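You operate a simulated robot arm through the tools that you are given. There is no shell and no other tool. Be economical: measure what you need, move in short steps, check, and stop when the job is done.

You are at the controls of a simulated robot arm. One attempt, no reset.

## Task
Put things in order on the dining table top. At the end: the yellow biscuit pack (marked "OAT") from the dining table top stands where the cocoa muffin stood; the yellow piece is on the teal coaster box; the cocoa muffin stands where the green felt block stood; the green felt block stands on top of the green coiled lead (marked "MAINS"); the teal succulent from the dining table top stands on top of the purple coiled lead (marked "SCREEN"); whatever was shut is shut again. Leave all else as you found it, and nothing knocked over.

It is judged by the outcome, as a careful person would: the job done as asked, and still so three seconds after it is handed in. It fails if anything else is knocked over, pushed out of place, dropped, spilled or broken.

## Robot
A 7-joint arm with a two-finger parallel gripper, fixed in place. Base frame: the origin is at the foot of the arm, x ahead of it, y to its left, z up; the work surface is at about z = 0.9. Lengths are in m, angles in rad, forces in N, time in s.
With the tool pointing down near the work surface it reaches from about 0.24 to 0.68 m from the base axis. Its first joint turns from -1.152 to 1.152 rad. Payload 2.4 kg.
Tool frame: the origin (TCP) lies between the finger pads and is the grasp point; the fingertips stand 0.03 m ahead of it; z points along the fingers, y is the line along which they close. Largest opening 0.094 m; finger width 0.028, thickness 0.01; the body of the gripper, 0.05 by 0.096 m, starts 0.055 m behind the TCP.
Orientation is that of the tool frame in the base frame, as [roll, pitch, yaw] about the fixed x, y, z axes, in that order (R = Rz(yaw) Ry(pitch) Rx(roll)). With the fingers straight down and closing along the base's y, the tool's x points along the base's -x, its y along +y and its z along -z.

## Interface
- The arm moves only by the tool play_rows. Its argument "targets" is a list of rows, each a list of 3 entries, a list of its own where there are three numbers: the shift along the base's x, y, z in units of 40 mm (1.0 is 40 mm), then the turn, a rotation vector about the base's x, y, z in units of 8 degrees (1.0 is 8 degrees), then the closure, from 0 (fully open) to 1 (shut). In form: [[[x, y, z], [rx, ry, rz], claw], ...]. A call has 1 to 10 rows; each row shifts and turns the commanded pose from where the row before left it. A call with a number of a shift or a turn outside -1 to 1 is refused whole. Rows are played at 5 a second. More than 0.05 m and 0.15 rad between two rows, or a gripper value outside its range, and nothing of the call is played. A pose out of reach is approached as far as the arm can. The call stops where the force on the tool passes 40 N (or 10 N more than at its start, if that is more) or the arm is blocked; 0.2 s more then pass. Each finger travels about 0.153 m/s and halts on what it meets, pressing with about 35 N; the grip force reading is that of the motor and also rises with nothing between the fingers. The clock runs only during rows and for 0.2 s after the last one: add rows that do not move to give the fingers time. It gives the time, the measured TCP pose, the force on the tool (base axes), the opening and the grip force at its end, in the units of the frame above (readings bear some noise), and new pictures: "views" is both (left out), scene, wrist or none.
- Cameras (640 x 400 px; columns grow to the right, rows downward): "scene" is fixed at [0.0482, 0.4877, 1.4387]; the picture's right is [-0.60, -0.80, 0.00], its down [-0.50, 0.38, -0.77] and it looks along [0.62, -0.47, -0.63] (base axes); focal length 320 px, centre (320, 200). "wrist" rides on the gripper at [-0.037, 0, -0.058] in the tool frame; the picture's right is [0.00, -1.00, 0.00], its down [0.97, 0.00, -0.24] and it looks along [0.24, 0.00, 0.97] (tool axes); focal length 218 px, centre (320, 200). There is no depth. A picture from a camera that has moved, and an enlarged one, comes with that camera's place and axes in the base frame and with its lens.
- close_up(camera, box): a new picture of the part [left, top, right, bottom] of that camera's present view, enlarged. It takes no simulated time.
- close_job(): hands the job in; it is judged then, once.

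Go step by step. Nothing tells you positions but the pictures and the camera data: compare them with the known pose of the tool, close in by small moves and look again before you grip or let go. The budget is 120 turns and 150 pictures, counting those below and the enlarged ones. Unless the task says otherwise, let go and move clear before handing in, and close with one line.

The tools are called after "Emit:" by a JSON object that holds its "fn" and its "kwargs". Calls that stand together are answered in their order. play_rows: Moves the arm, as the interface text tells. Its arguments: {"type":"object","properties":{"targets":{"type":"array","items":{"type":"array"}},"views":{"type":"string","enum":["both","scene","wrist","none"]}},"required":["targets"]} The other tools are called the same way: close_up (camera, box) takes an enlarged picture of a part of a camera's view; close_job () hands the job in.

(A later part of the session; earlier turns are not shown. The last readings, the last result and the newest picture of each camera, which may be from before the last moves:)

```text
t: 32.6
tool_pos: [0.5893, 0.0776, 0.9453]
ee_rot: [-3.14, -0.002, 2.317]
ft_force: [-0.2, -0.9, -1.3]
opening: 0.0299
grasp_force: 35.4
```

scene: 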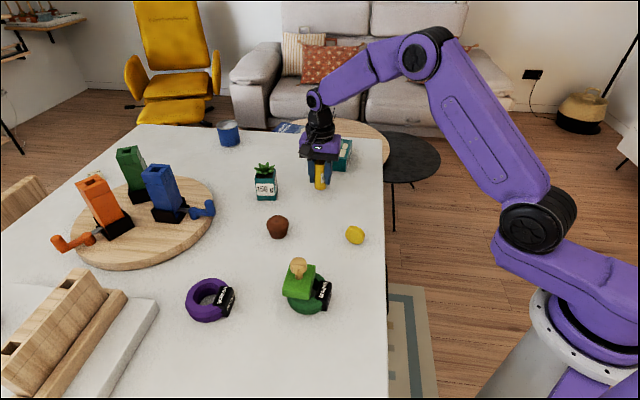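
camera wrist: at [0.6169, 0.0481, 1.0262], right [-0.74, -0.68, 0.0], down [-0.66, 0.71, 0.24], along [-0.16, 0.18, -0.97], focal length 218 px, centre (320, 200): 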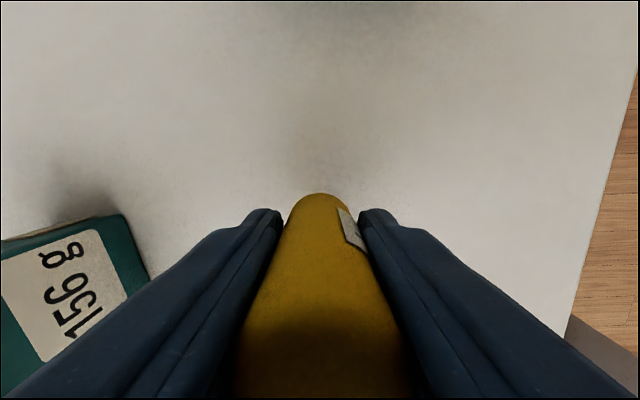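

Emit:
{"fn": "play_rows", "kwargs": {"targets": [[[0, 0, -0.025], [0, 0, 0], 1], [[0, 0, 0], [0, 0, 0], 0.55], [[0, 0, 0], [0, 0, 0], 0.4], [[0, 0, 0], [0, 0, 0], 0.4], [[0, 0, 0.4], [0, 0, 0], 0.3], [[0, 0, 0.9], [0, 0, 0], 0.3], [[0, 0, 0.9], [0, 0, 0], 0.3], [[0, 0, 0], [0, 0, 0], 0.1]]}}

Emit:
{"fn": "close_up", "kwargs": {"camera": "scene", "box": [270, 130, 370, 210]}}

```text
t: 34.5
tool_pos: [0.5891, 0.0764, 1.0323]
ee_rot: [-3.141, 0.001, 2.316]
ft_force: [0.6, 0.4, -0.9]
opening: 0.0845
grasp_force: 0.1
camera wrist: at [0.6145, 0.049, 1.0912], right [-0.74, -0.68, 0.0], down [-0.66, 0.71, 0.24], along [-0.16, 0.18, -0.97], focal length 218 px, centre (320, 200)
```

scene: 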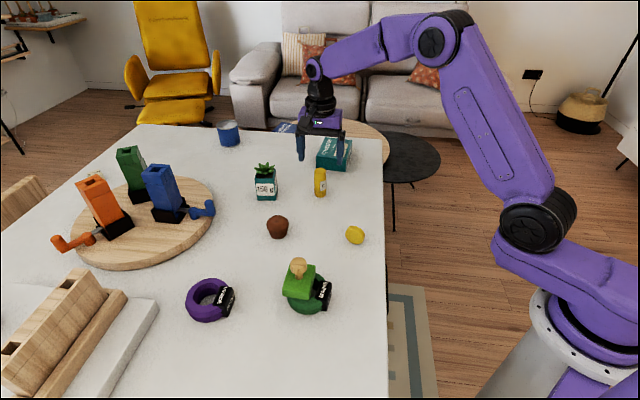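
wrist: 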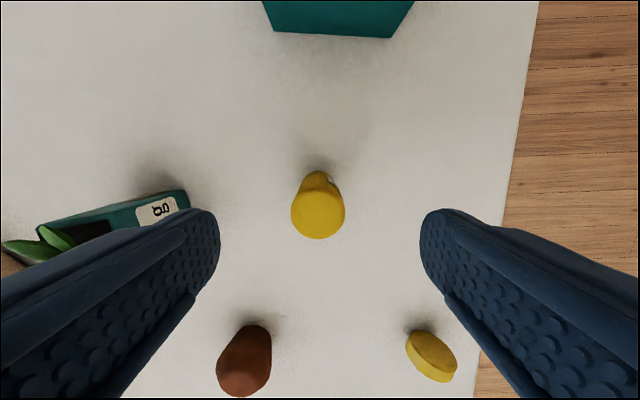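

```text
5.00 times, centred on (320, 170) of scene
camera zoom: at [0.0482, 0.4877, 1.4387], right [-0.6, -0.8, 0.0], down [-0.5, 0.38, -0.77], along [0.62, -0.47, -0.63], focal length 1598 px, centre (320, 350)
```

zoom: 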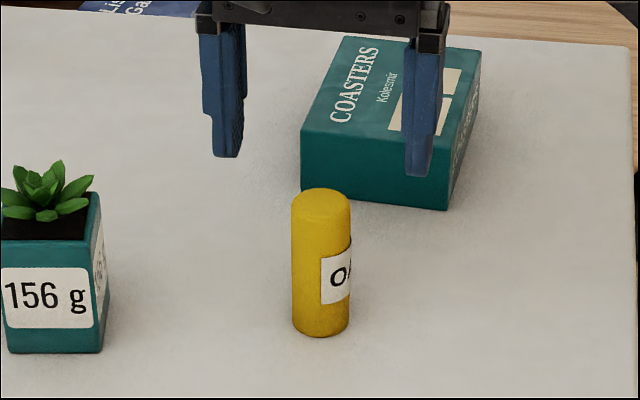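

Pack stands on the muffin's spot. Now looking closely at the yellow piece before deciding how to grip it.

Emit:
{"fn": "close_up", "kwargs": {"camera": "scene", "box": [330, 215, 380, 255]}}

Emit:
{"fn": "close_up", "kwargs": {"camera": "wrist", "box": [380, 310, 480, 390]}}

```text
10.00 times, centred on (355, 235) of scene
camera zoom: at [0.0482, 0.4877, 1.4387], right [-0.6, -0.8, 0.0], down [-0.5, 0.38, -0.77], along [0.62, -0.47, -0.63], focal length 3197 px, centre (-30, -150)
```

zoom: 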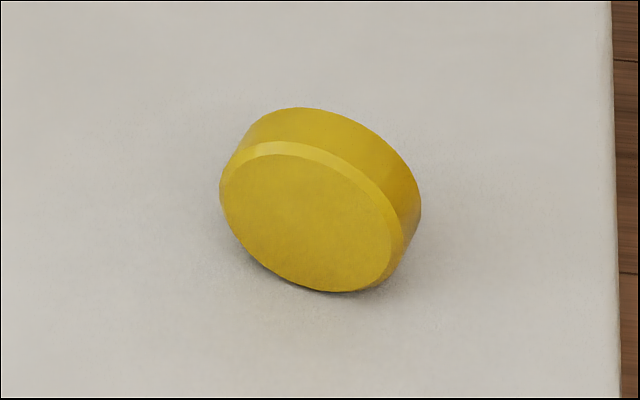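

```text
5.00 times, centred on (430, 350) of wrist
camera zoom: at [0.6145, 0.049, 1.0912], right [-0.74, -0.68, 0.0], down [-0.66, 0.71, 0.24], along [-0.16, 0.18, -0.97], focal length 1091 px, centre (-230, -550)
```

zoom: 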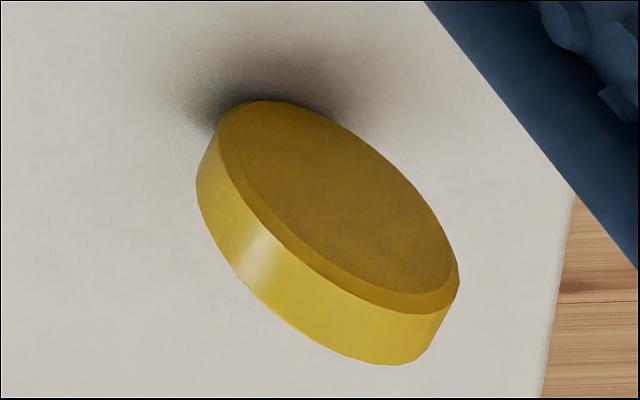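

The yellow piece is a counter standing on its edge near (0.408, 0.116). I go above it turning the gripper so the pads will close on its flat faces.

Emit:
{"fn": "play_rows", "kwargs": {"targets": [[[-0.45, 0.1, 0.1], [0, 0, 0.925], 0], [[-0.45, 0.1, 0], [0, 0, 0.925], 0], [[-0.45, 0.1, 0], [0, 0, 0.925], 0], [[-0.45, 0.1, 0], [0, 0, 0.925], 0], [[-0.45, 0.1, 0], [0, 0, 0.925], 0], [[-0.45, 0.1, 0], [0, 0, 0.925], 0], [[-0.45, 0.1, 0], [0, 0, 0.925], 0], [[-0.45, 0.1, 0], [0, 0, 0.925], 0], [[-0.45, 0.1, 0], [0, 0, 0.925], 0], [[-0.45, 0.1, 0], [0, 0, 0.925], 0]]}}

```text
t: 36.6
tool_pos: [0.4109, 0.115, 1.0367]
ee_rot: [3.14, 0.002, -2.675]
ft_force: [-0.4, -0.4, -0.2]
opening: 0.0936
grasp_force: 0.0
camera wrist: at [0.4444, 0.1326, 1.0947], right [0.45, -0.89, 0.0], down [-0.87, -0.44, 0.24], along [-0.21, -0.11, -0.97], focal length 218 px, centre (320, 200)
```

scene: 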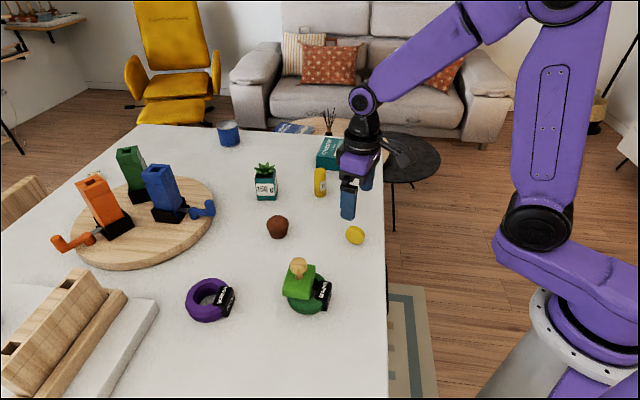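
wrist: 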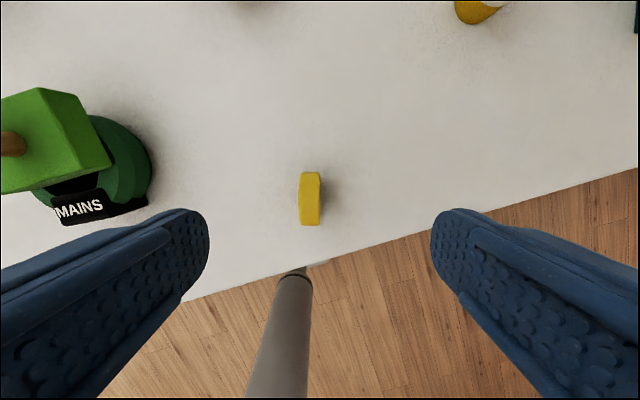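

Aligned with the faces. Shift 9 mm and descend.

Emit:
{"fn": "play_rows", "kwargs": {"targets": [[[-0.17, 0.155, -0.6], [0, 0, 0], 0], [[0, 0, -0.6], [0, 0, 0], 0], [[0, 0, -0.6], [0, 0, 0], 0], [[0, 0, -0.66], [0, 0, 0], 0], [[0, 0, 0], [0, 0, 0], 0]], "views": "wrist"}}

```text
t: 37.9
tool_pos: [0.4037, 0.1245, 0.9377]
ee_rot: [3.14, -0.001, -2.677]
ft_force: [0.1, 0.8, -0.4]
opening: 0.0939
grasp_force: 0.1
camera wrist: at [0.4373, 0.14, 0.9966], right [0.45, -0.89, 0.0], down [-0.87, -0.44, 0.24], along [-0.21, -0.11, -0.97], focal length 218 px, centre (320, 200)
```

wrist: 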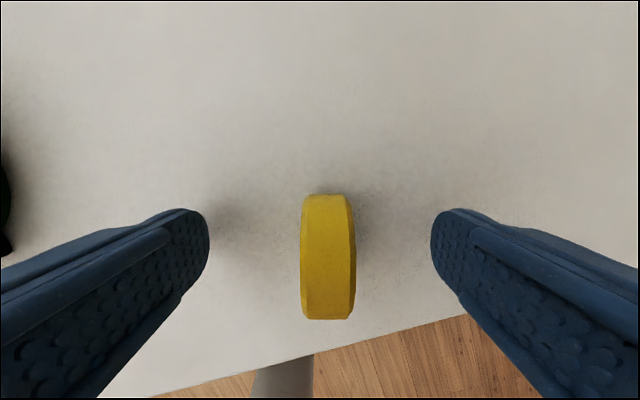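

Small centring correction, then close and lift a little.

Emit:
{"fn": "play_rows", "kwargs": {"targets": [[[0.03, -0.06, 0], [0, 0, 0], 0], [[0, 0, 0], [0, 0, 0], 0.5], [[0, 0, 0], [0, 0, 0], 1], [[0, 0, 0], [0, 0, 0], 1], [[0, 0, 0], [0, 0, 0], 1], [[0, 0, 0.6], [0, 0, 0], 1], [[0, 0, 0.8], [0, 0, 0], 1], [[0, 0, 0.9], [0, 0, 0], 1], [[0, 0, 0], [0, 0, 0], 1]]}}

Emit:
{"fn": "close_up", "kwargs": {"camera": "scene", "box": [320, 160, 420, 240]}}

```text
t: 39.9
tool_pos: [0.4054, 0.1185, 1.0323]
ee_rot: [3.141, 0.001, -2.677]
ft_force: [0.9, -0.1, -0.6]
opening: 0.0191
grasp_force: 35.2
camera wrist: at [0.4395, 0.1353, 1.0904], right [0.45, -0.89, 0.0], down [-0.87, -0.43, 0.24], along [-0.21, -0.11, -0.97], focal length 218 px, centre (320, 200)
```

scene: 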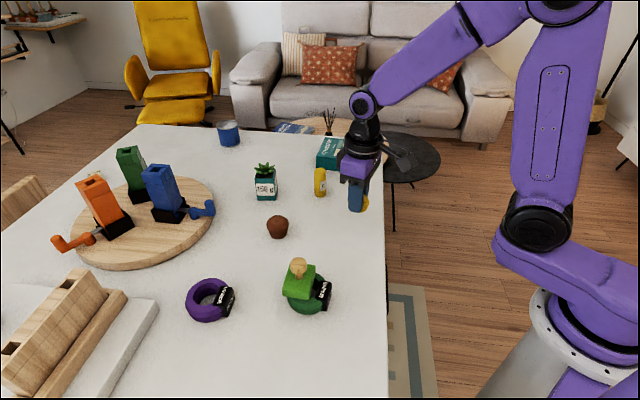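
wrist: 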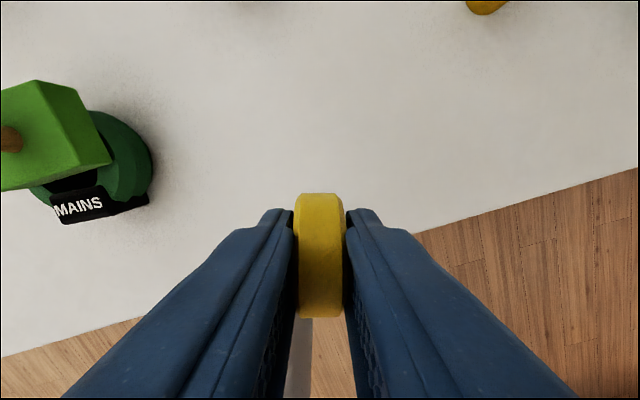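

```text
5.00 times, centred on (370, 200) of scene
camera zoom: at [0.0482, 0.4877, 1.4387], right [-0.6, -0.8, 0.0], down [-0.5, 0.38, -0.77], along [0.62, -0.47, -0.63], focal length 1598 px, centre (70, 200)
```

zoom: 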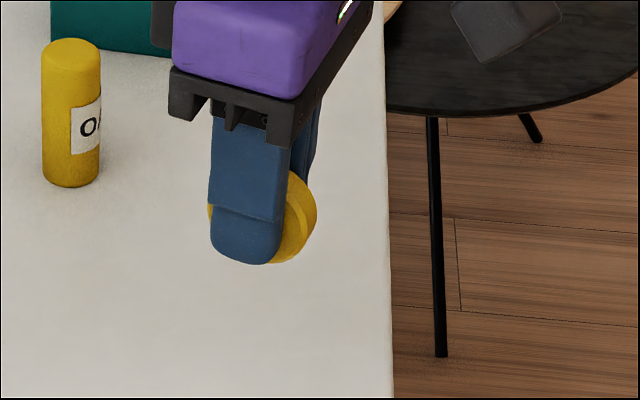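

Piece is held on its faces. Carrying it over toward the near end of the coaster box.

Emit:
{"fn": "play_rows", "kwargs": {"targets": [[[0.84, -0.51, 0.3], [0, 0, 0], 1], [[0.84, -0.51, 0.3], [0, 0, 0], 1], [[0.84, -0.51, 0], [0, 0, 0], 1], [[0.84, -0.51, 0], [0, 0, 0], 1], [[0.84, -0.51, 0], [0, 0, 0], 1], [[0.84, -0.51, 0], [0, 0, 0], 1], [[0.84, -0.51, 0], [0, 0, 0], 1], [[0.84, -0.51, 0], [0, 0, 0], 1], [[0, 0, 0], [0, 0, 0], 1]]}}

Emit:
{"fn": "close_up", "kwargs": {"camera": "scene", "box": [290, 90, 390, 170]}}

```text
t: 41.9
tool_pos: [0.6722, -0.044, 1.0524]
ee_rot: [3.14, -0.002, -2.677]
ft_force: [0.1, 0.8, 0.1]
opening: 0.0193
grasp_force: 35.3
camera wrist: at [0.7062, -0.0263, 1.1114], right [0.45, -0.89, 0.0], down [-0.87, -0.43, 0.24], along [-0.22, -0.11, -0.97], focal length 218 px, centre (320, 200)
```

scene: 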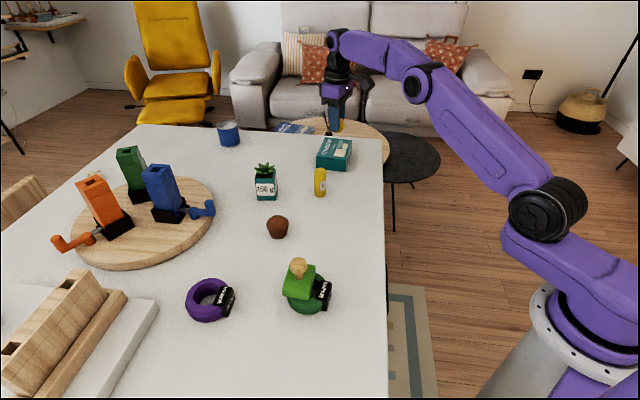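
wrist: 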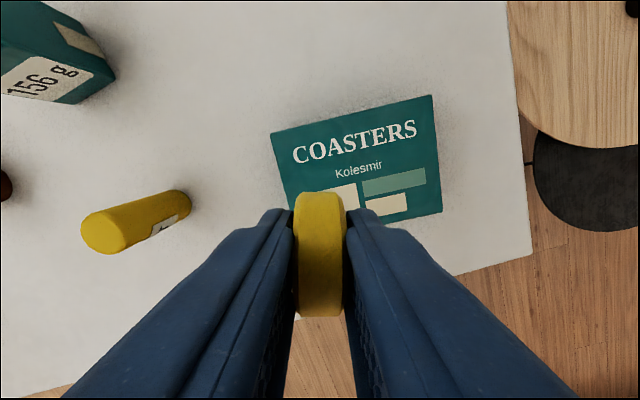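

```text
5.00 times, centred on (340, 130) of scene
camera zoom: at [0.0482, 0.4877, 1.4387], right [-0.6, -0.8, 0.0], down [-0.5, 0.38, -0.77], along [0.62, -0.47, -0.63], focal length 1598 px, centre (220, 550)
```

zoom: 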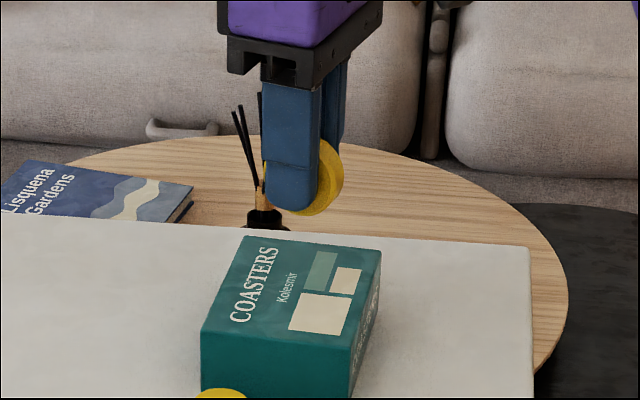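

The box top centre is about (0.70, -0.065). I move slightly in and lower to just above the top.

Emit:
{"fn": "play_rows", "kwargs": {"targets": [[[0.27, -0.22, -0.4], [0, 0, 0], 1], [[0, 0, -0.5], [0, 0, 0], 1], [[0, 0, -0.5], [0, 0, 0], 1], [[0, 0, 0], [0, 0, 0], 1]]}}

Emit:
{"fn": "close_up", "kwargs": {"camera": "scene", "box": [290, 90, 390, 170]}}

```text
t: 42.9
tool_pos: [0.6813, -0.0531, 0.9982]
ee_rot: [-3.141, -0.001, -2.678]
ft_force: [-1.0, 0.6, -0.2]
opening: 0.019
grasp_force: 35.4
out of reach, approached as far as the arm can: row 1
camera wrist: at [0.7148, -0.0361, 1.0561], right [0.45, -0.89, 0.0], down [-0.87, -0.44, 0.24], along [-0.21, -0.11, -0.97], focal length 218 px, centre (320, 200)
```

scene: 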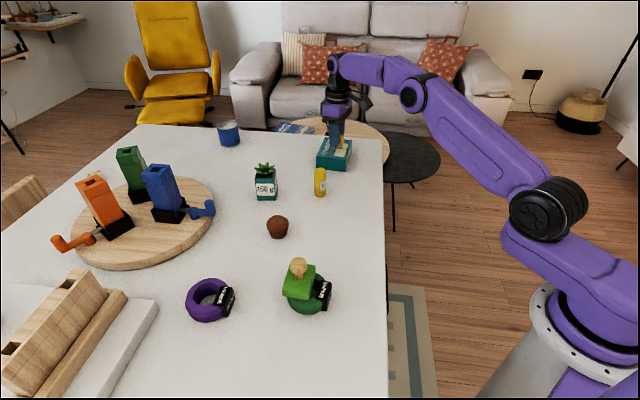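
wrist: 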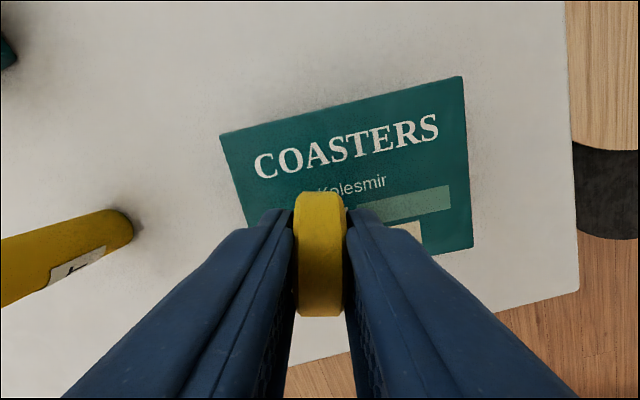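

```text
5.00 times, centred on (340, 130) of scene
camera zoom: at [0.0482, 0.4877, 1.4387], right [-0.6, -0.8, 0.0], down [-0.5, 0.38, -0.77], along [0.62, -0.47, -0.63], focal length 1598 px, centre (220, 550)
```

zoom: 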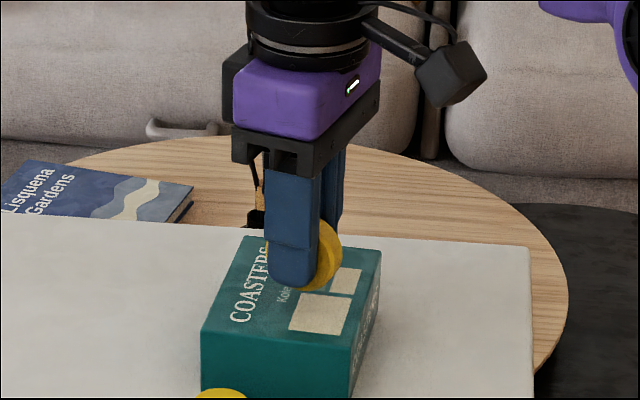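

Over the box with a good inset. Lowering gently.

Emit:
{"fn": "play_rows", "kwargs": {"targets": [[[0, 0, -0.15], [0, 0, 0], 1], [[0, 0, -0.15], [0, 0, 0], 1], [[0, 0, 0], [0, 0, 0], 1]], "views": "none"}}

Emit:
{"fn": "close_up", "kwargs": {"camera": "scene", "box": [310, 110, 370, 158]}}

```text
t: 43.6
tool_pos: [0.6805, -0.0527, 0.9855]
ee_rot: [-3.141, 0.001, -2.678]
ft_force: [0.6, 0.1, 0.3]
opening: 0.0191
grasp_force: 35.2
```

```text
8.33 times, centred on (340, 134) of scene
camera zoom: at [0.0482, 0.4877, 1.4387], right [-0.6, -0.8, 0.0], down [-0.5, 0.38, -0.77], along [0.62, -0.47, -0.63], focal length 2664 px, centre (153, 750)
```

zoom: 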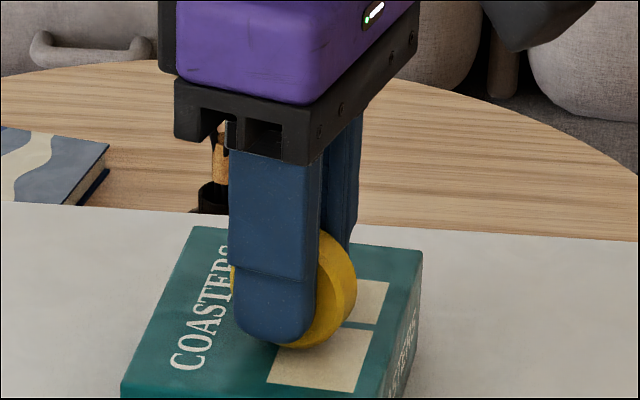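

Emit:
{"fn": "play_rows", "kwargs": {"targets": [[[0, 0, -0.08], [0, 0, 0], 1], [[0, 0, -0.05], [0, 0, 0], 1], [[0, 0, 0], [0, 0, 0], 1]], "views": "none"}}

```text
t: 44.5
tool_pos: [0.6822, -0.0529, 0.9824]
ee_rot: [-3.138, 0.005, -2.677]
ft_force: [-4.1, -0.9, 24.0]
opening: 0.0192
grasp_force: 34.8
```

Contact. Relieving the pressure a touch.

Emit:
{"fn": "play_rows", "kwargs": {"targets": [[[0, 0, 0.035], [0, 0, 0], 1], [[0, 0, 0], [0, 0, 0], 1]], "views": "none"}}

```text
t: 45.0
tool_pos: [0.6824, -0.0534, 0.9828]
ee_rot: [-3.139, 0.005, -2.678]
ft_force: [2.2, -2.0, 20.8]
opening: 0.0192
grasp_force: 35.0
```

Emit:
{"fn": "play_rows", "kwargs": {"targets": [[[0, 0, 0.05], [0, 0, 0], 1], [[0, 0, 0], [0, 0, 0], 1]], "views": "none"}}

```text
t: 45.6
tool_pos: [0.6801, -0.0522, 0.9828]
ee_rot: [-3.141, 0.0, -2.678]
ft_force: [3.8, -1.0, 9.3]
opening: 0.019
grasp_force: 34.9
```

Emit:
{"fn": "play_rows", "kwargs": {"targets": [[[0, 0, 0.02], [0, 0, 0], 1], [[0, 0, 0], [0, 0, 0], 0.7], [[0, 0, 0], [0, 0, 0], 0.62], [[0, 0, 0], [0, 0, 0], 0.62]]}}

Emit:
{"fn": "close_up", "kwargs": {"camera": "scene", "box": [310, 110, 370, 158]}}

```text
t: 46.6
tool_pos: [0.6804, -0.0529, 0.9842]
ee_rot: [3.14, -0.001, -2.677]
ft_force: [-0.6, 0.2, -0.6]
opening: 0.0358
grasp_force: 0.1
camera wrist: at [0.7142, -0.0356, 1.0428], right [0.45, -0.89, 0.0], down [-0.87, -0.43, 0.24], along [-0.21, -0.11, -0.97], focal length 218 px, centre (320, 200)
```

scene: 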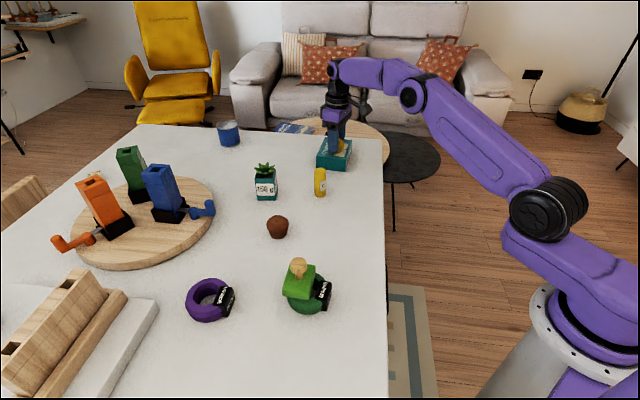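
wrist: 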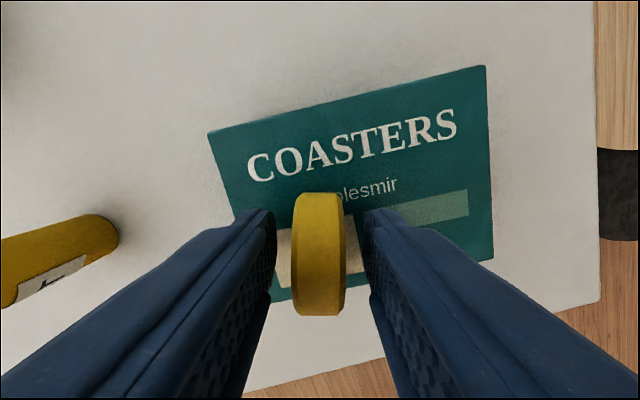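

```text
8.33 times, centred on (340, 134) of scene
camera zoom: at [0.0482, 0.4877, 1.4387], right [-0.6, -0.8, 0.0], down [-0.5, 0.38, -0.77], along [0.62, -0.47, -0.63], focal length 2664 px, centre (153, 750)
```

zoom: 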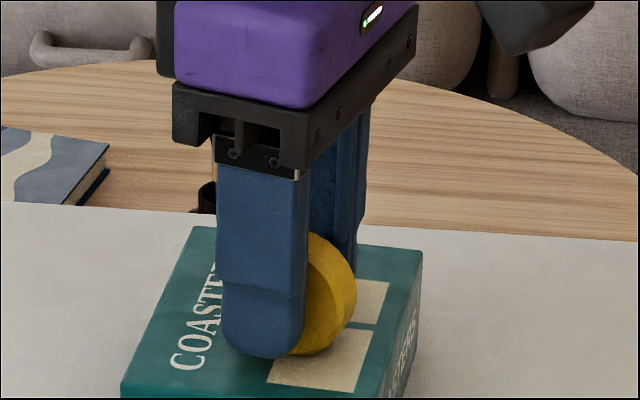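

It stands on its edge between the open fingers. Lifting clear.

Emit:
{"fn": "play_rows", "kwargs": {"targets": [[[0, 0, 0.3], [0, 0, 0], 0.55], [[0, 0, 0.7], [0, 0, 0], 0.55], [[0, 0, 0.8], [0, 0, 0], 0.5], [[0, 0, 0], [0, 0, 0], 0.3]]}}

Emit:
{"fn": "close_up", "kwargs": {"camera": "scene", "box": [240, 120, 370, 224]}}

```text
t: 47.6
tool_pos: [0.6781, -0.0519, 1.0568]
ee_rot: [-3.141, 0.0, -2.676]
ft_force: [0.9, 0.6, 0.7]
opening: 0.0657
grasp_force: 0.1
camera wrist: at [0.7118, -0.0349, 1.115], right [0.45, -0.89, 0.0], down [-0.87, -0.43, 0.24], along [-0.21, -0.11, -0.97], focal length 218 px, centre (320, 200)
```

scene: 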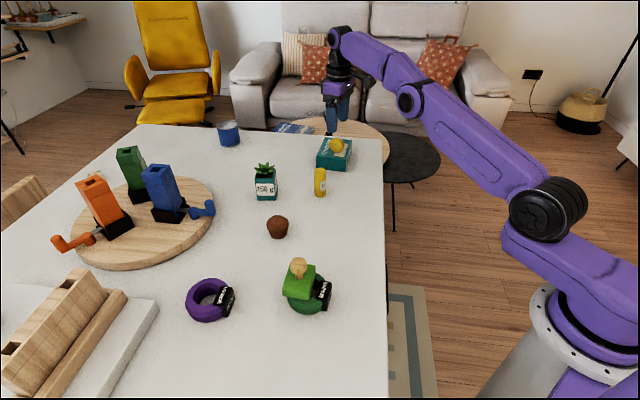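
wrist: 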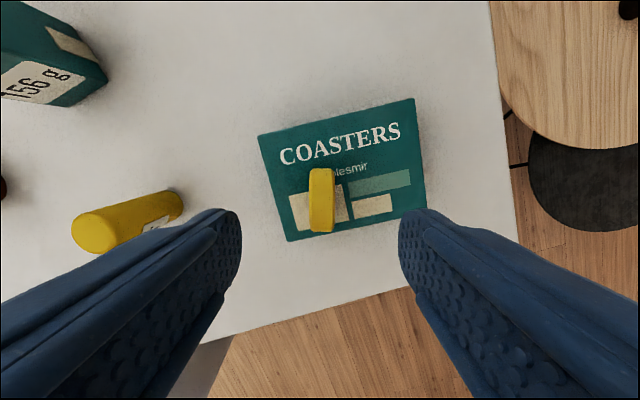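

```text
3.85 times, centred on (305, 172) of scene
camera zoom: at [0.0482, 0.4877, 1.4387], right [-0.6, -0.8, 0.0], down [-0.5, 0.38, -0.77], along [0.62, -0.47, -0.63], focal length 1230 px, centre (378, 308)
```

zoom: 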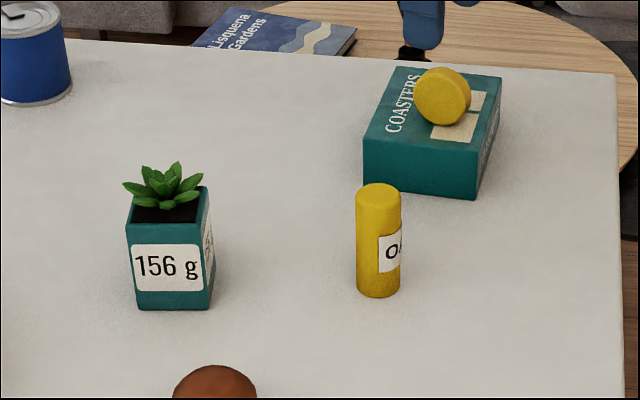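

The piece sits on the coaster box. Now the succulent: I'll rise, turn the gripper to match the pot's faces, and look at it from above.

Emit:
{"fn": "play_rows", "kwargs": {"targets": [[[-0.2, 0.84, 0.3], [0, 0, 0.34], 0], [[-0.2, 0.84, 0.3], [0, 0, 0.34], 0], [[-0.2, 0.84, 0.2], [0, 0, 0.34], 0], [[-0.2, 0.84, 0], [0, 0, 0.34], 0], [[-0.2, 0.84, 0], [0, 0, 0.34], 0], [[-0.2, 0.84, 0], [0, 0, 0.34], 0], [[0, 0, 0], [0, 0, 0], 0]]}}

```text
t: 49.2
tool_pos: [0.6317, 0.1507, 1.0896]
ee_rot: [-3.141, 0.001, -2.391]
ft_force: [0.2, 0.1, -0.2]
opening: 0.0942
grasp_force: 0.0
camera wrist: at [0.6602, 0.1766, 1.1477], right [0.68, -0.73, 0.0], down [-0.71, -0.66, 0.24], along [-0.17, -0.16, -0.97], focal length 218 px, centre (320, 200)
```

scene: 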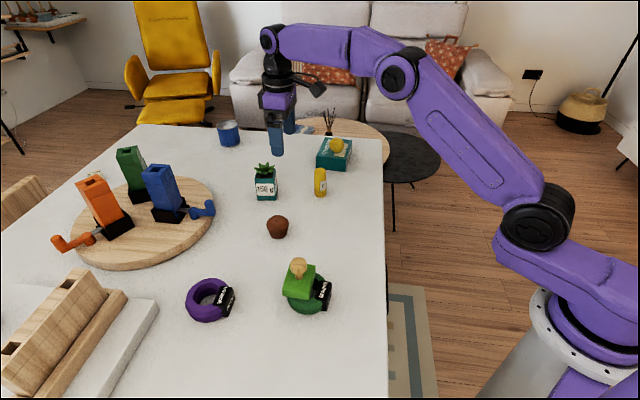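
wrist: 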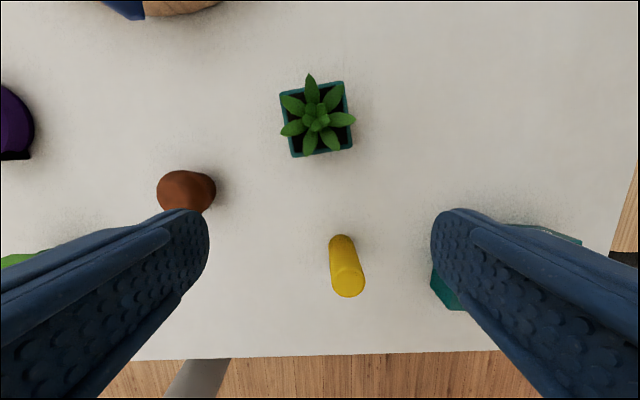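

Pot centre is about (0.675, 0.191), 50 mm wide, turned 9° more. It is near the reach limit, so I turn to match and tilt the tool 15° outward about its closing axis, at a safe height.

Emit:
{"fn": "play_rows", "kwargs": {"targets": [[[0, 0, 0], [0, 0, 0.575], 0], [[0, 0, 0], [0, 0, 0.575], 0], [[0, 0, 0], [0.74, -0.572, 0], 0], [[0, 0, 0], [0.74, -0.572, 0], 0], [[0.35, 0.25, 0], [0, 0, 0], 0], [[0.35, 0.25, -0.4], [0, 0, 0], 0], [[0, 0, -0.2], [0, 0, 0], 0], [[0, 0, 0], [0, 0, 0], 0]]}}

Emit:
{"fn": "close_up", "kwargs": {"camera": "scene", "box": [210, 110, 330, 206]}}

```text
t: 51.0
tool_pos: [0.6616, 0.1678, 1.0641]
ee_rot: [-3.141, 0.261, -2.233]
ft_force: [1.0, -0.7, -0.2]
opening: 0.0943
grasp_force: 0.1
camera wrist: at [0.6746, 0.1856, 1.1298], right [0.79, -0.61, 0.0], down [-0.61, -0.79, -0.02], along [0.01, 0.02, -1.0], focal length 218 px, centre (320, 200)
```

scene: 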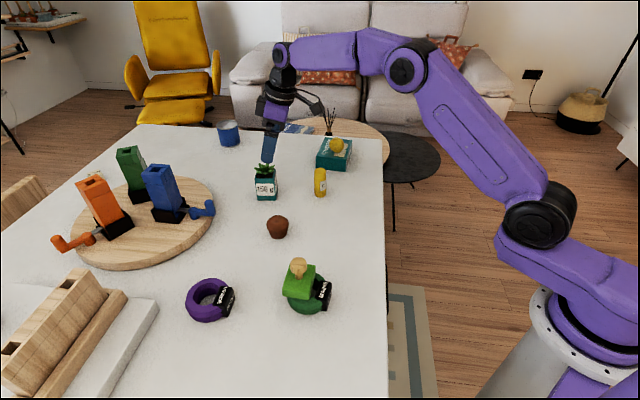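
wrist: 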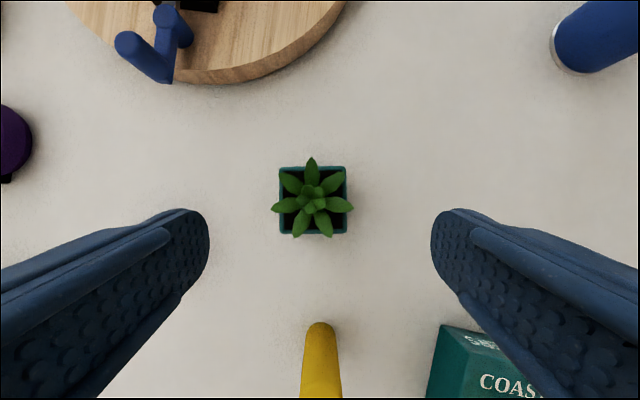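

```text
4.17 times, centred on (270, 158) of scene
camera zoom: at [0.0482, 0.4877, 1.4387], right [-0.6, -0.8, 0.0], down [-0.5, 0.38, -0.77], along [0.62, -0.47, -0.63], focal length 1332 px, centre (528, 375)
```

zoom: 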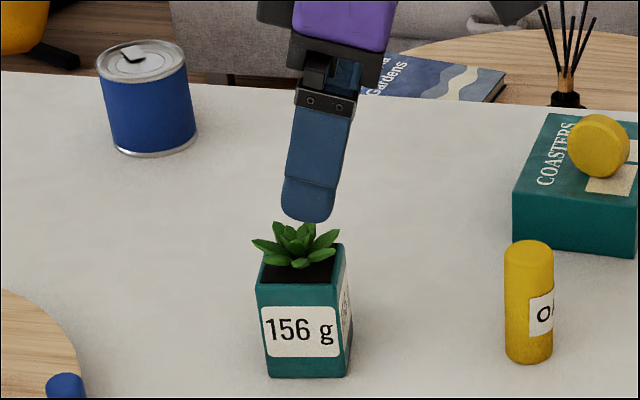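

Aligned, and the camera looks straight down on the pot at (0.672, 0.192). Descending along the approach.

Emit:
{"fn": "play_rows", "kwargs": {"targets": [[[0.065, 0.15, -0.64], [0, 0, 0], 0], [[0.065, 0.15, -0.64], [0, 0, 0], 0], [[0.065, 0.15, -0.64], [0, 0, 0], 0], [[0.065, 0.15, -0.62], [0, 0, 0], 0], [[0, 0, 0], [0, 0, 0], 0]]}}

Emit:
{"fn": "close_up", "kwargs": {"camera": "scene", "box": [210, 110, 330, 206]}}

```text
t: 52.2
tool_pos: [0.6706, 0.1948, 0.9642]
ee_rot: [3.141, 0.262, -2.231]
ft_force: [0.8, 0.3, 0.0]
opening: 0.094
grasp_force: 0.1
camera wrist: at [0.6842, 0.2111, 1.0291], right [0.79, -0.61, 0.0], down [-0.61, -0.79, -0.02], along [0.01, 0.02, -1.0], focal length 218 px, centre (320, 200)
```

scene: 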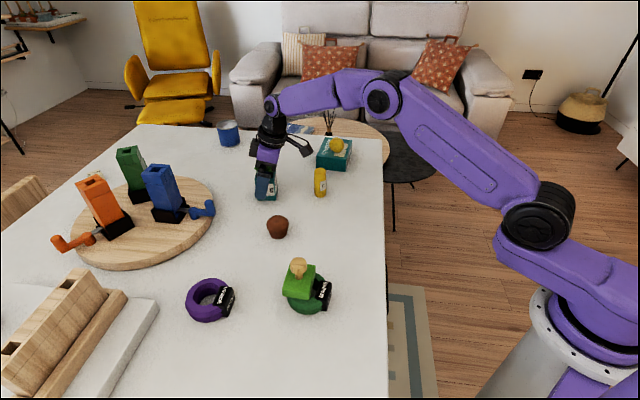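
wrist: 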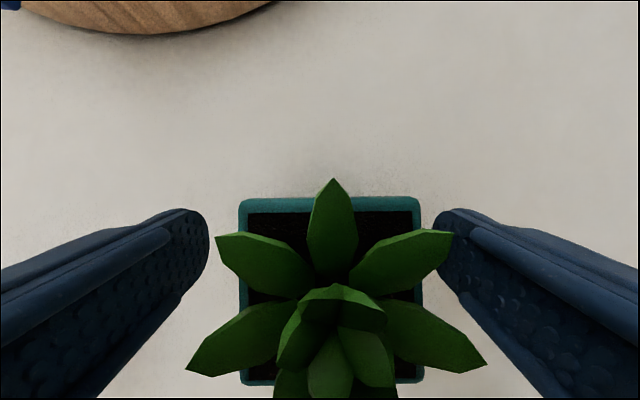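

```text
4.17 times, centred on (270, 158) of scene
camera zoom: at [0.0482, 0.4877, 1.4387], right [-0.6, -0.8, 0.0], down [-0.5, 0.38, -0.77], along [0.62, -0.47, -0.63], focal length 1332 px, centre (528, 375)
```

zoom: 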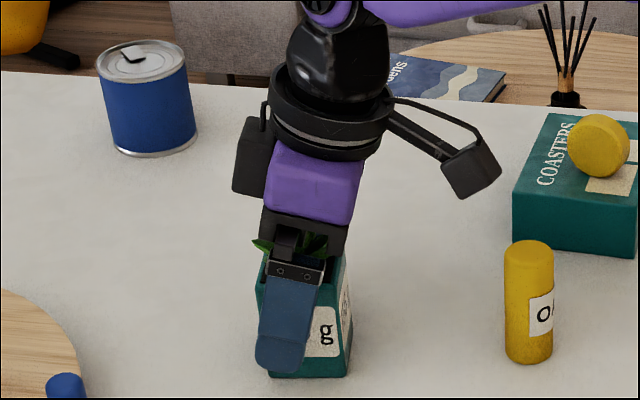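

Pot is between the pads. A 4 mm centring correction, then closing gently and checking.

Emit:
{"fn": "play_rows", "kwargs": {"targets": [[[0.035, -0.095, 0], [0, 0, 0], 0], [[0, 0, 0], [0, 0, 0], 0.35], [[0, 0, 0], [0, 0, 0], 0.8], [[0, 0, 0], [0, 0, 0], 1], [[0, 0, 0], [0, 0, 0], 1]]}}

Emit:
{"fn": "close_up", "kwargs": {"camera": "scene", "box": [210, 110, 330, 206]}}

```text
t: 53.5
tool_pos: [0.6718, 0.1899, 0.9635]
ee_rot: [-3.141, 0.262, -2.232]
ft_force: [-0.5, 1.3, 0.6]
opening: 0.0541
grasp_force: 34.7
camera wrist: at [0.6853, 0.2068, 1.0295], right [0.79, -0.61, 0.0], down [-0.61, -0.79, -0.02], along [0.01, 0.02, -1.0], focal length 218 px, centre (320, 200)
```

scene: 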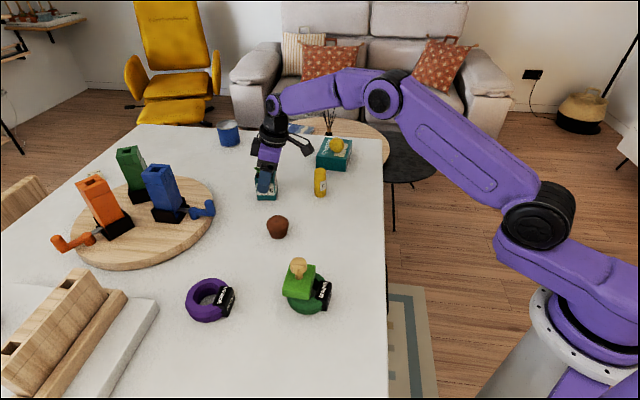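
wrist: 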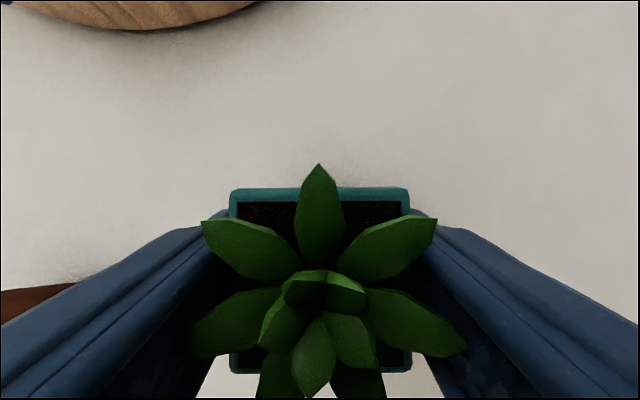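

```text
4.17 times, centred on (270, 158) of scene
camera zoom: at [0.0481, 0.4877, 1.4387], right [-0.6, -0.8, 0.0], down [-0.5, 0.38, -0.77], along [0.62, -0.47, -0.63], focal length 1332 px, centre (528, 375)
```

zoom: 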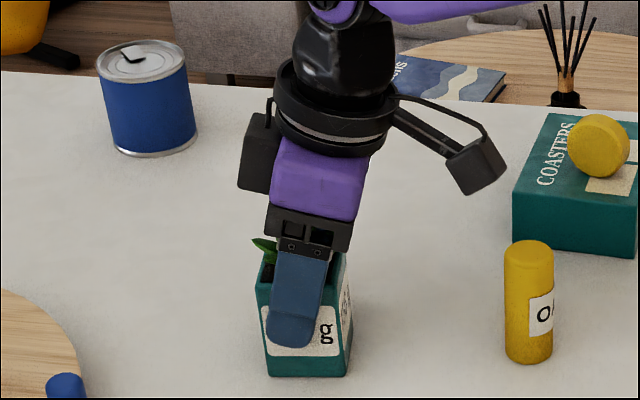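

Gripped (0.054 m). Lifting a little and checking that it hangs straight.

Emit:
{"fn": "play_rows", "kwargs": {"targets": [[[0, 0, 0.4], [0, 0, 0], 1], [[0, 0, 0.8], [0, 0, 0], 1], [[0, 0, 0.8], [0, 0, 0], 1], [[0, 0, 0], [0, 0, 0], 1]]}}

Emit:
{"fn": "close_up", "kwargs": {"camera": "scene", "box": [210, 90, 330, 186]}}

```text
t: 54.5
tool_pos: [0.6716, 0.1888, 1.0439]
ee_rot: [-3.141, 0.261, -2.234]
ft_force: [-0.1, -0.1, -1.4]
opening: 0.0539
grasp_force: 34.9
camera wrist: at [0.6851, 0.2046, 1.1091], right [0.79, -0.61, 0.0], down [-0.61, -0.79, -0.02], along [0.01, 0.01, -1.0], focal length 218 px, centre (320, 200)
```

scene: 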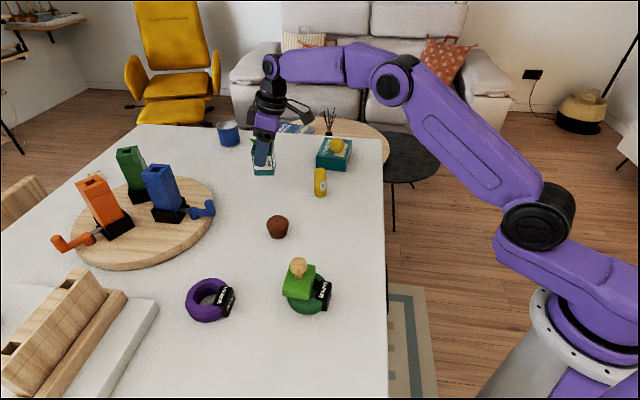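
wrist: 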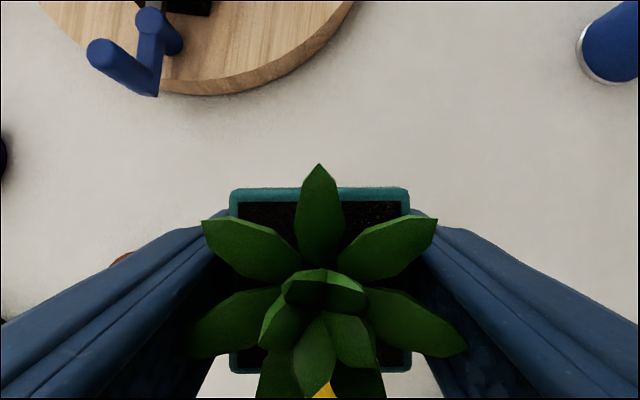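

```text
4.17 times, centred on (270, 138) of scene
camera zoom: at [0.0482, 0.4877, 1.4387], right [-0.6, -0.8, 0.0], down [-0.5, 0.38, -0.77], along [0.62, -0.47, -0.63], focal length 1332 px, centre (528, 458)
```

zoom: 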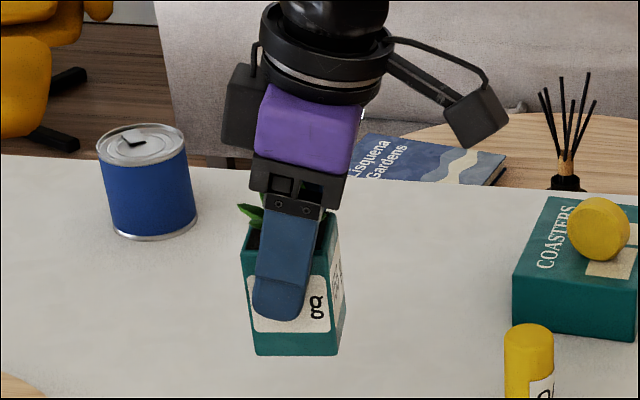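

Succulent is held level. Carrying it by a path that keeps clear of the cranks, toward the purple coil (centre about (0.452, 0.446)), rotating slightly to suit the coil's collar.

Emit:
{"fn": "play_rows", "kwargs": {"targets": [[[-0.76, 0.38, 0.25], [0, 0, 0], 1], [[-0.76, 0.38, 0.25], [0, 0, 0], 1], [[-0.76, 0.38, 0.2], [0, 0, 0], 1], [[-0.76, 0.38, 0.1], [0, 0, 0], 1], [[-0.379, 0.8, 0], [0, 0, -0.2], 1], [[-0.379, 0.8, 0], [0, 0, -0.2], 1], [[-0.379, 0.8, 0], [0, 0, -0.2], 1], [[-0.379, 0.8, 0], [0, 0, -0.2], 1], [[-0.379, 0.8, 0], [0, 0, -0.2], 1], [[0, 0, 0], [0, 0, -0.2], 1]]}}

Emit:
{"fn": "close_up", "kwargs": {"camera": "scene", "box": [150, 220, 270, 316]}}

```text
t: 56.6
tool_pos: [0.475, 0.4108, 1.0748]
ee_rot: [-3.139, 0.262, -2.399]
ft_force: [0.1, 0.1, -1.7]
opening: 0.0537
grasp_force: 35.6
camera wrist: at [0.4904, 0.426, 1.1403], right [0.68, -0.74, 0.0], down [-0.74, -0.68, -0.02], along [0.01, 0.01, -1.0], focal length 218 px, centre (320, 200)
```

scene: 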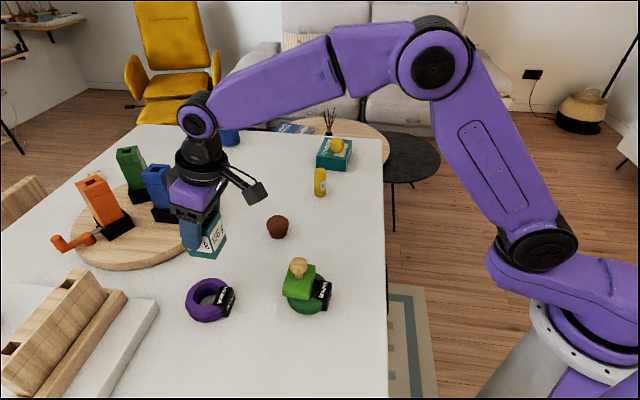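
wrist: 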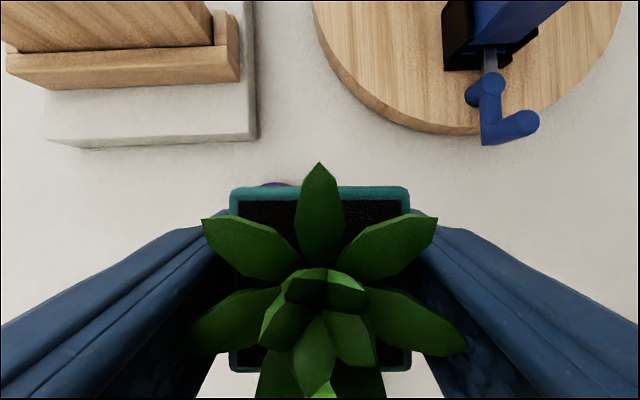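

```text
4.17 times, centred on (210, 268) of scene
camera zoom: at [0.0482, 0.4877, 1.4387], right [-0.6, -0.8, 0.0], down [-0.5, 0.38, -0.77], along [0.62, -0.47, -0.63], focal length 1332 px, centre (778, -83)
```

zoom: 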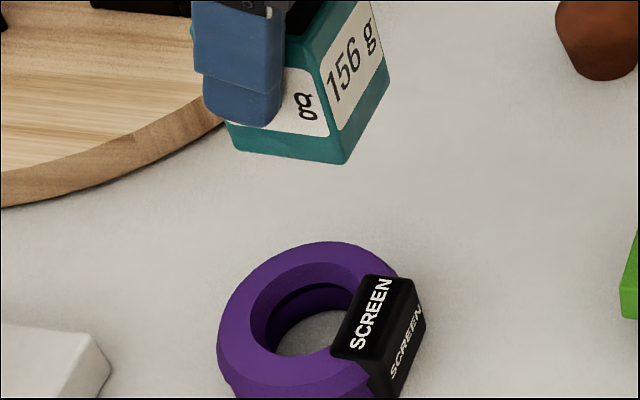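

Coil centre refined to (0.451, 0.445). Moving over it with an 8 mm offset away from the collar, and lowering to a hover.

Emit:
{"fn": "play_rows", "kwargs": {"targets": [[[-0.22, 0.5, 0], [0, 0, 0], 1], [[-0.22, 0.49, 0], [0, 0, 0], 1], [[0, 0, -0.6], [0, 0, 0], 1], [[0, 0, -0.6], [0, 0, 0], 1], [[0, 0, 0], [0, 0, 0], 1]]}}

Emit:
{"fn": "close_up", "kwargs": {"camera": "scene", "box": [160, 240, 260, 320]}}

```text
t: 57.9
tool_pos: [0.4577, 0.4489, 1.0252]
ee_rot: [-3.141, 0.262, -2.4]
ft_force: [-0.2, 0.2, -0.3]
opening: 0.0543
grasp_force: 34.4
camera wrist: at [0.4741, 0.4635, 1.0916], right [0.68, -0.74, 0.0], down [-0.74, -0.68, -0.02], along [0.01, 0.01, -1.0], focal length 218 px, centre (320, 200)
```

scene: 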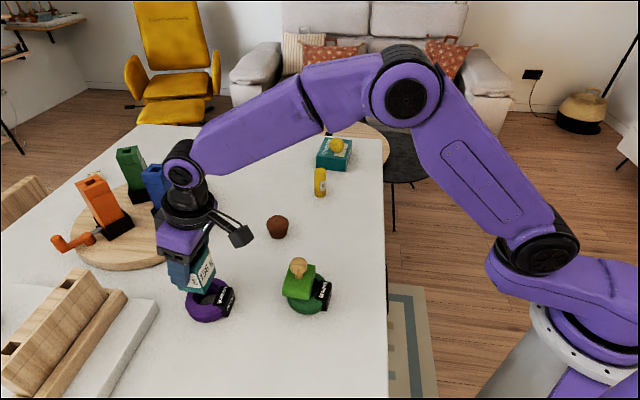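
wrist: 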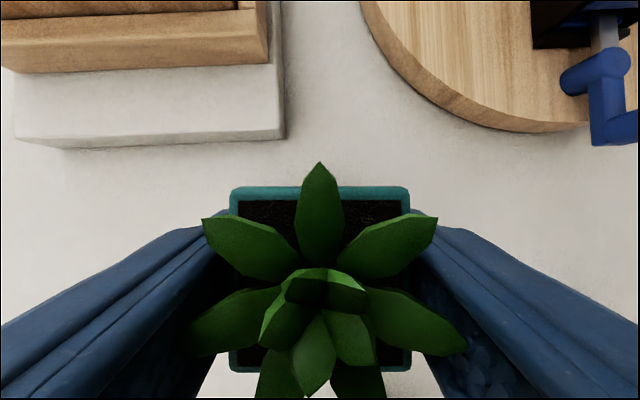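

```text
5.00 times, centred on (210, 280) of scene
camera zoom: at [0.0482, 0.4877, 1.4387], right [-0.6, -0.8, 0.0], down [-0.5, 0.38, -0.77], along [0.62, -0.47, -0.63], focal length 1598 px, centre (870, -200)
```

zoom: 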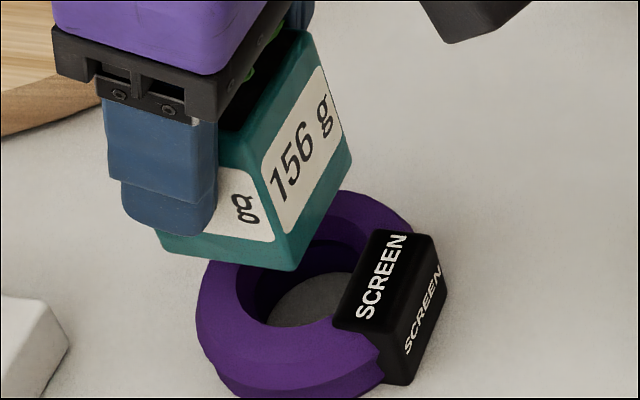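

Hover looks reasonable. Lowering to just above contact and re-checking alignment.

Emit:
{"fn": "play_rows", "kwargs": {"targets": [[[0, 0, -0.25], [0, 0, 0], 1], [[0, 0, -0.2], [0, 0, 0], 1], [[0, 0, 0], [0, 0, 0], 1]], "views": "none"}}

Emit:
{"fn": "close_up", "kwargs": {"camera": "scene", "box": [160, 250, 260, 330]}}

```text
t: 58.6
tool_pos: [0.4568, 0.4493, 1.0099]
ee_rot: [3.141, 0.262, -2.399]
ft_force: [0.2, 0.1, -2.0]
opening: 0.0539
grasp_force: 35.1
```

```text
5.00 times, centred on (210, 290) of scene
camera zoom: at [0.0482, 0.4877, 1.4387], right [-0.6, -0.8, 0.0], down [-0.5, 0.38, -0.77], along [0.62, -0.47, -0.63], focal length 1598 px, centre (870, -250)
```

zoom: 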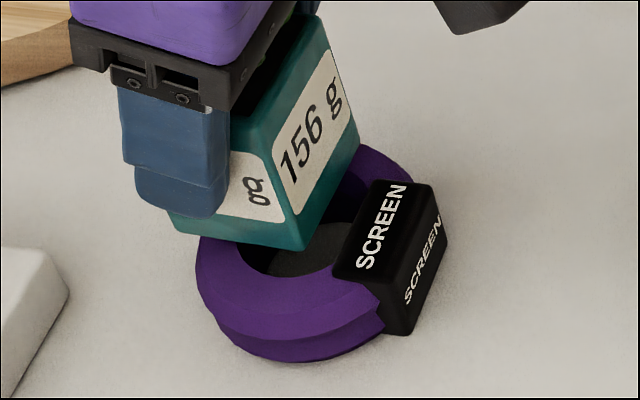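

Slight 3 mm shift toward the collar, then lowering to contact.

Emit:
{"fn": "play_rows", "kwargs": {"targets": [[[-0.055, -0.05, -0.1], [0, 0, 0], 1], [[0, 0, -0.06], [0, 0, 0], 1], [[0, 0, -0.03], [0, 0, 0], 1], [[0, 0, 0], [0, 0, 0], 1]], "views": "none"}}

Emit:
{"fn": "close_up", "kwargs": {"camera": "scene", "box": [160, 250, 260, 330]}}

```text
t: 59.6
tool_pos: [0.455, 0.4474, 1.0011]
ee_rot: [-3.141, 0.262, -2.4]
ft_force: [-0.4, 0.1, -2.4]
opening: 0.0536
grasp_force: 35.4
```

```text
5.00 times, centred on (210, 290) of scene
camera zoom: at [0.0482, 0.4877, 1.4387], right [-0.6, -0.8, 0.0], down [-0.5, 0.38, -0.77], along [0.62, -0.47, -0.63], focal length 1598 px, centre (870, -250)
```

zoom: 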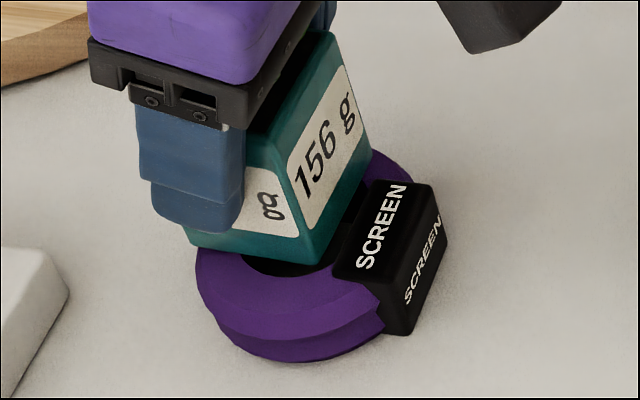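

Emit:
{"fn": "play_rows", "kwargs": {"targets": [[[0, 0, -0.05], [0, 0, 0], 1], [[0, 0, 0], [0, 0, 0], 1]], "views": "none"}}

```text
t: 60.2
tool_pos: [0.4553, 0.4481, 0.9995]
ee_rot: [3.141, 0.26, -2.401]
ft_force: [-0.8, 0.2, 2.1]
opening: 0.0539
grasp_force: 35.1
```

Contact is beginning. One more millimetre, then a look.

Emit:
{"fn": "play_rows", "kwargs": {"targets": [[[0, 0, -0.02], [0, 0, 0], 1], [[0, 0, 0], [0, 0, 0], 1]], "views": "none"}}

Emit:
{"fn": "close_up", "kwargs": {"camera": "scene", "box": [160, 250, 260, 330]}}

```text
t: 60.9
tool_pos: [0.4559, 0.4477, 0.9999]
ee_rot: [3.14, 0.263, -2.4]
ft_force: [-3.6, -3.1, 11.1]
opening: 0.054
grasp_force: 35.0
```

```text
5.00 times, centred on (210, 290) of scene
camera zoom: at [0.0479, 0.4875, 1.4388], right [-0.6, -0.8, 0.0], down [-0.5, 0.38, -0.77], along [0.62, -0.47, -0.63], focal length 1598 px, centre (870, -250)
```

zoom: 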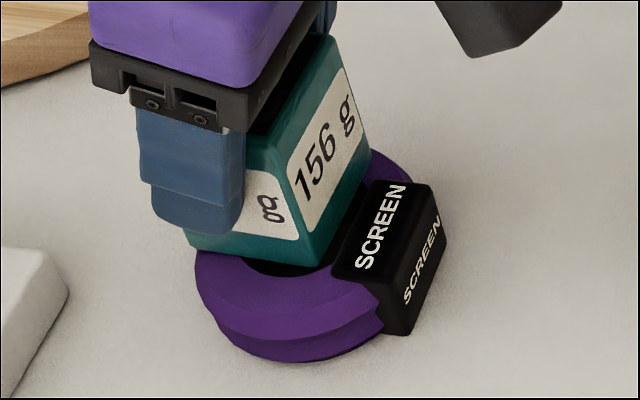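

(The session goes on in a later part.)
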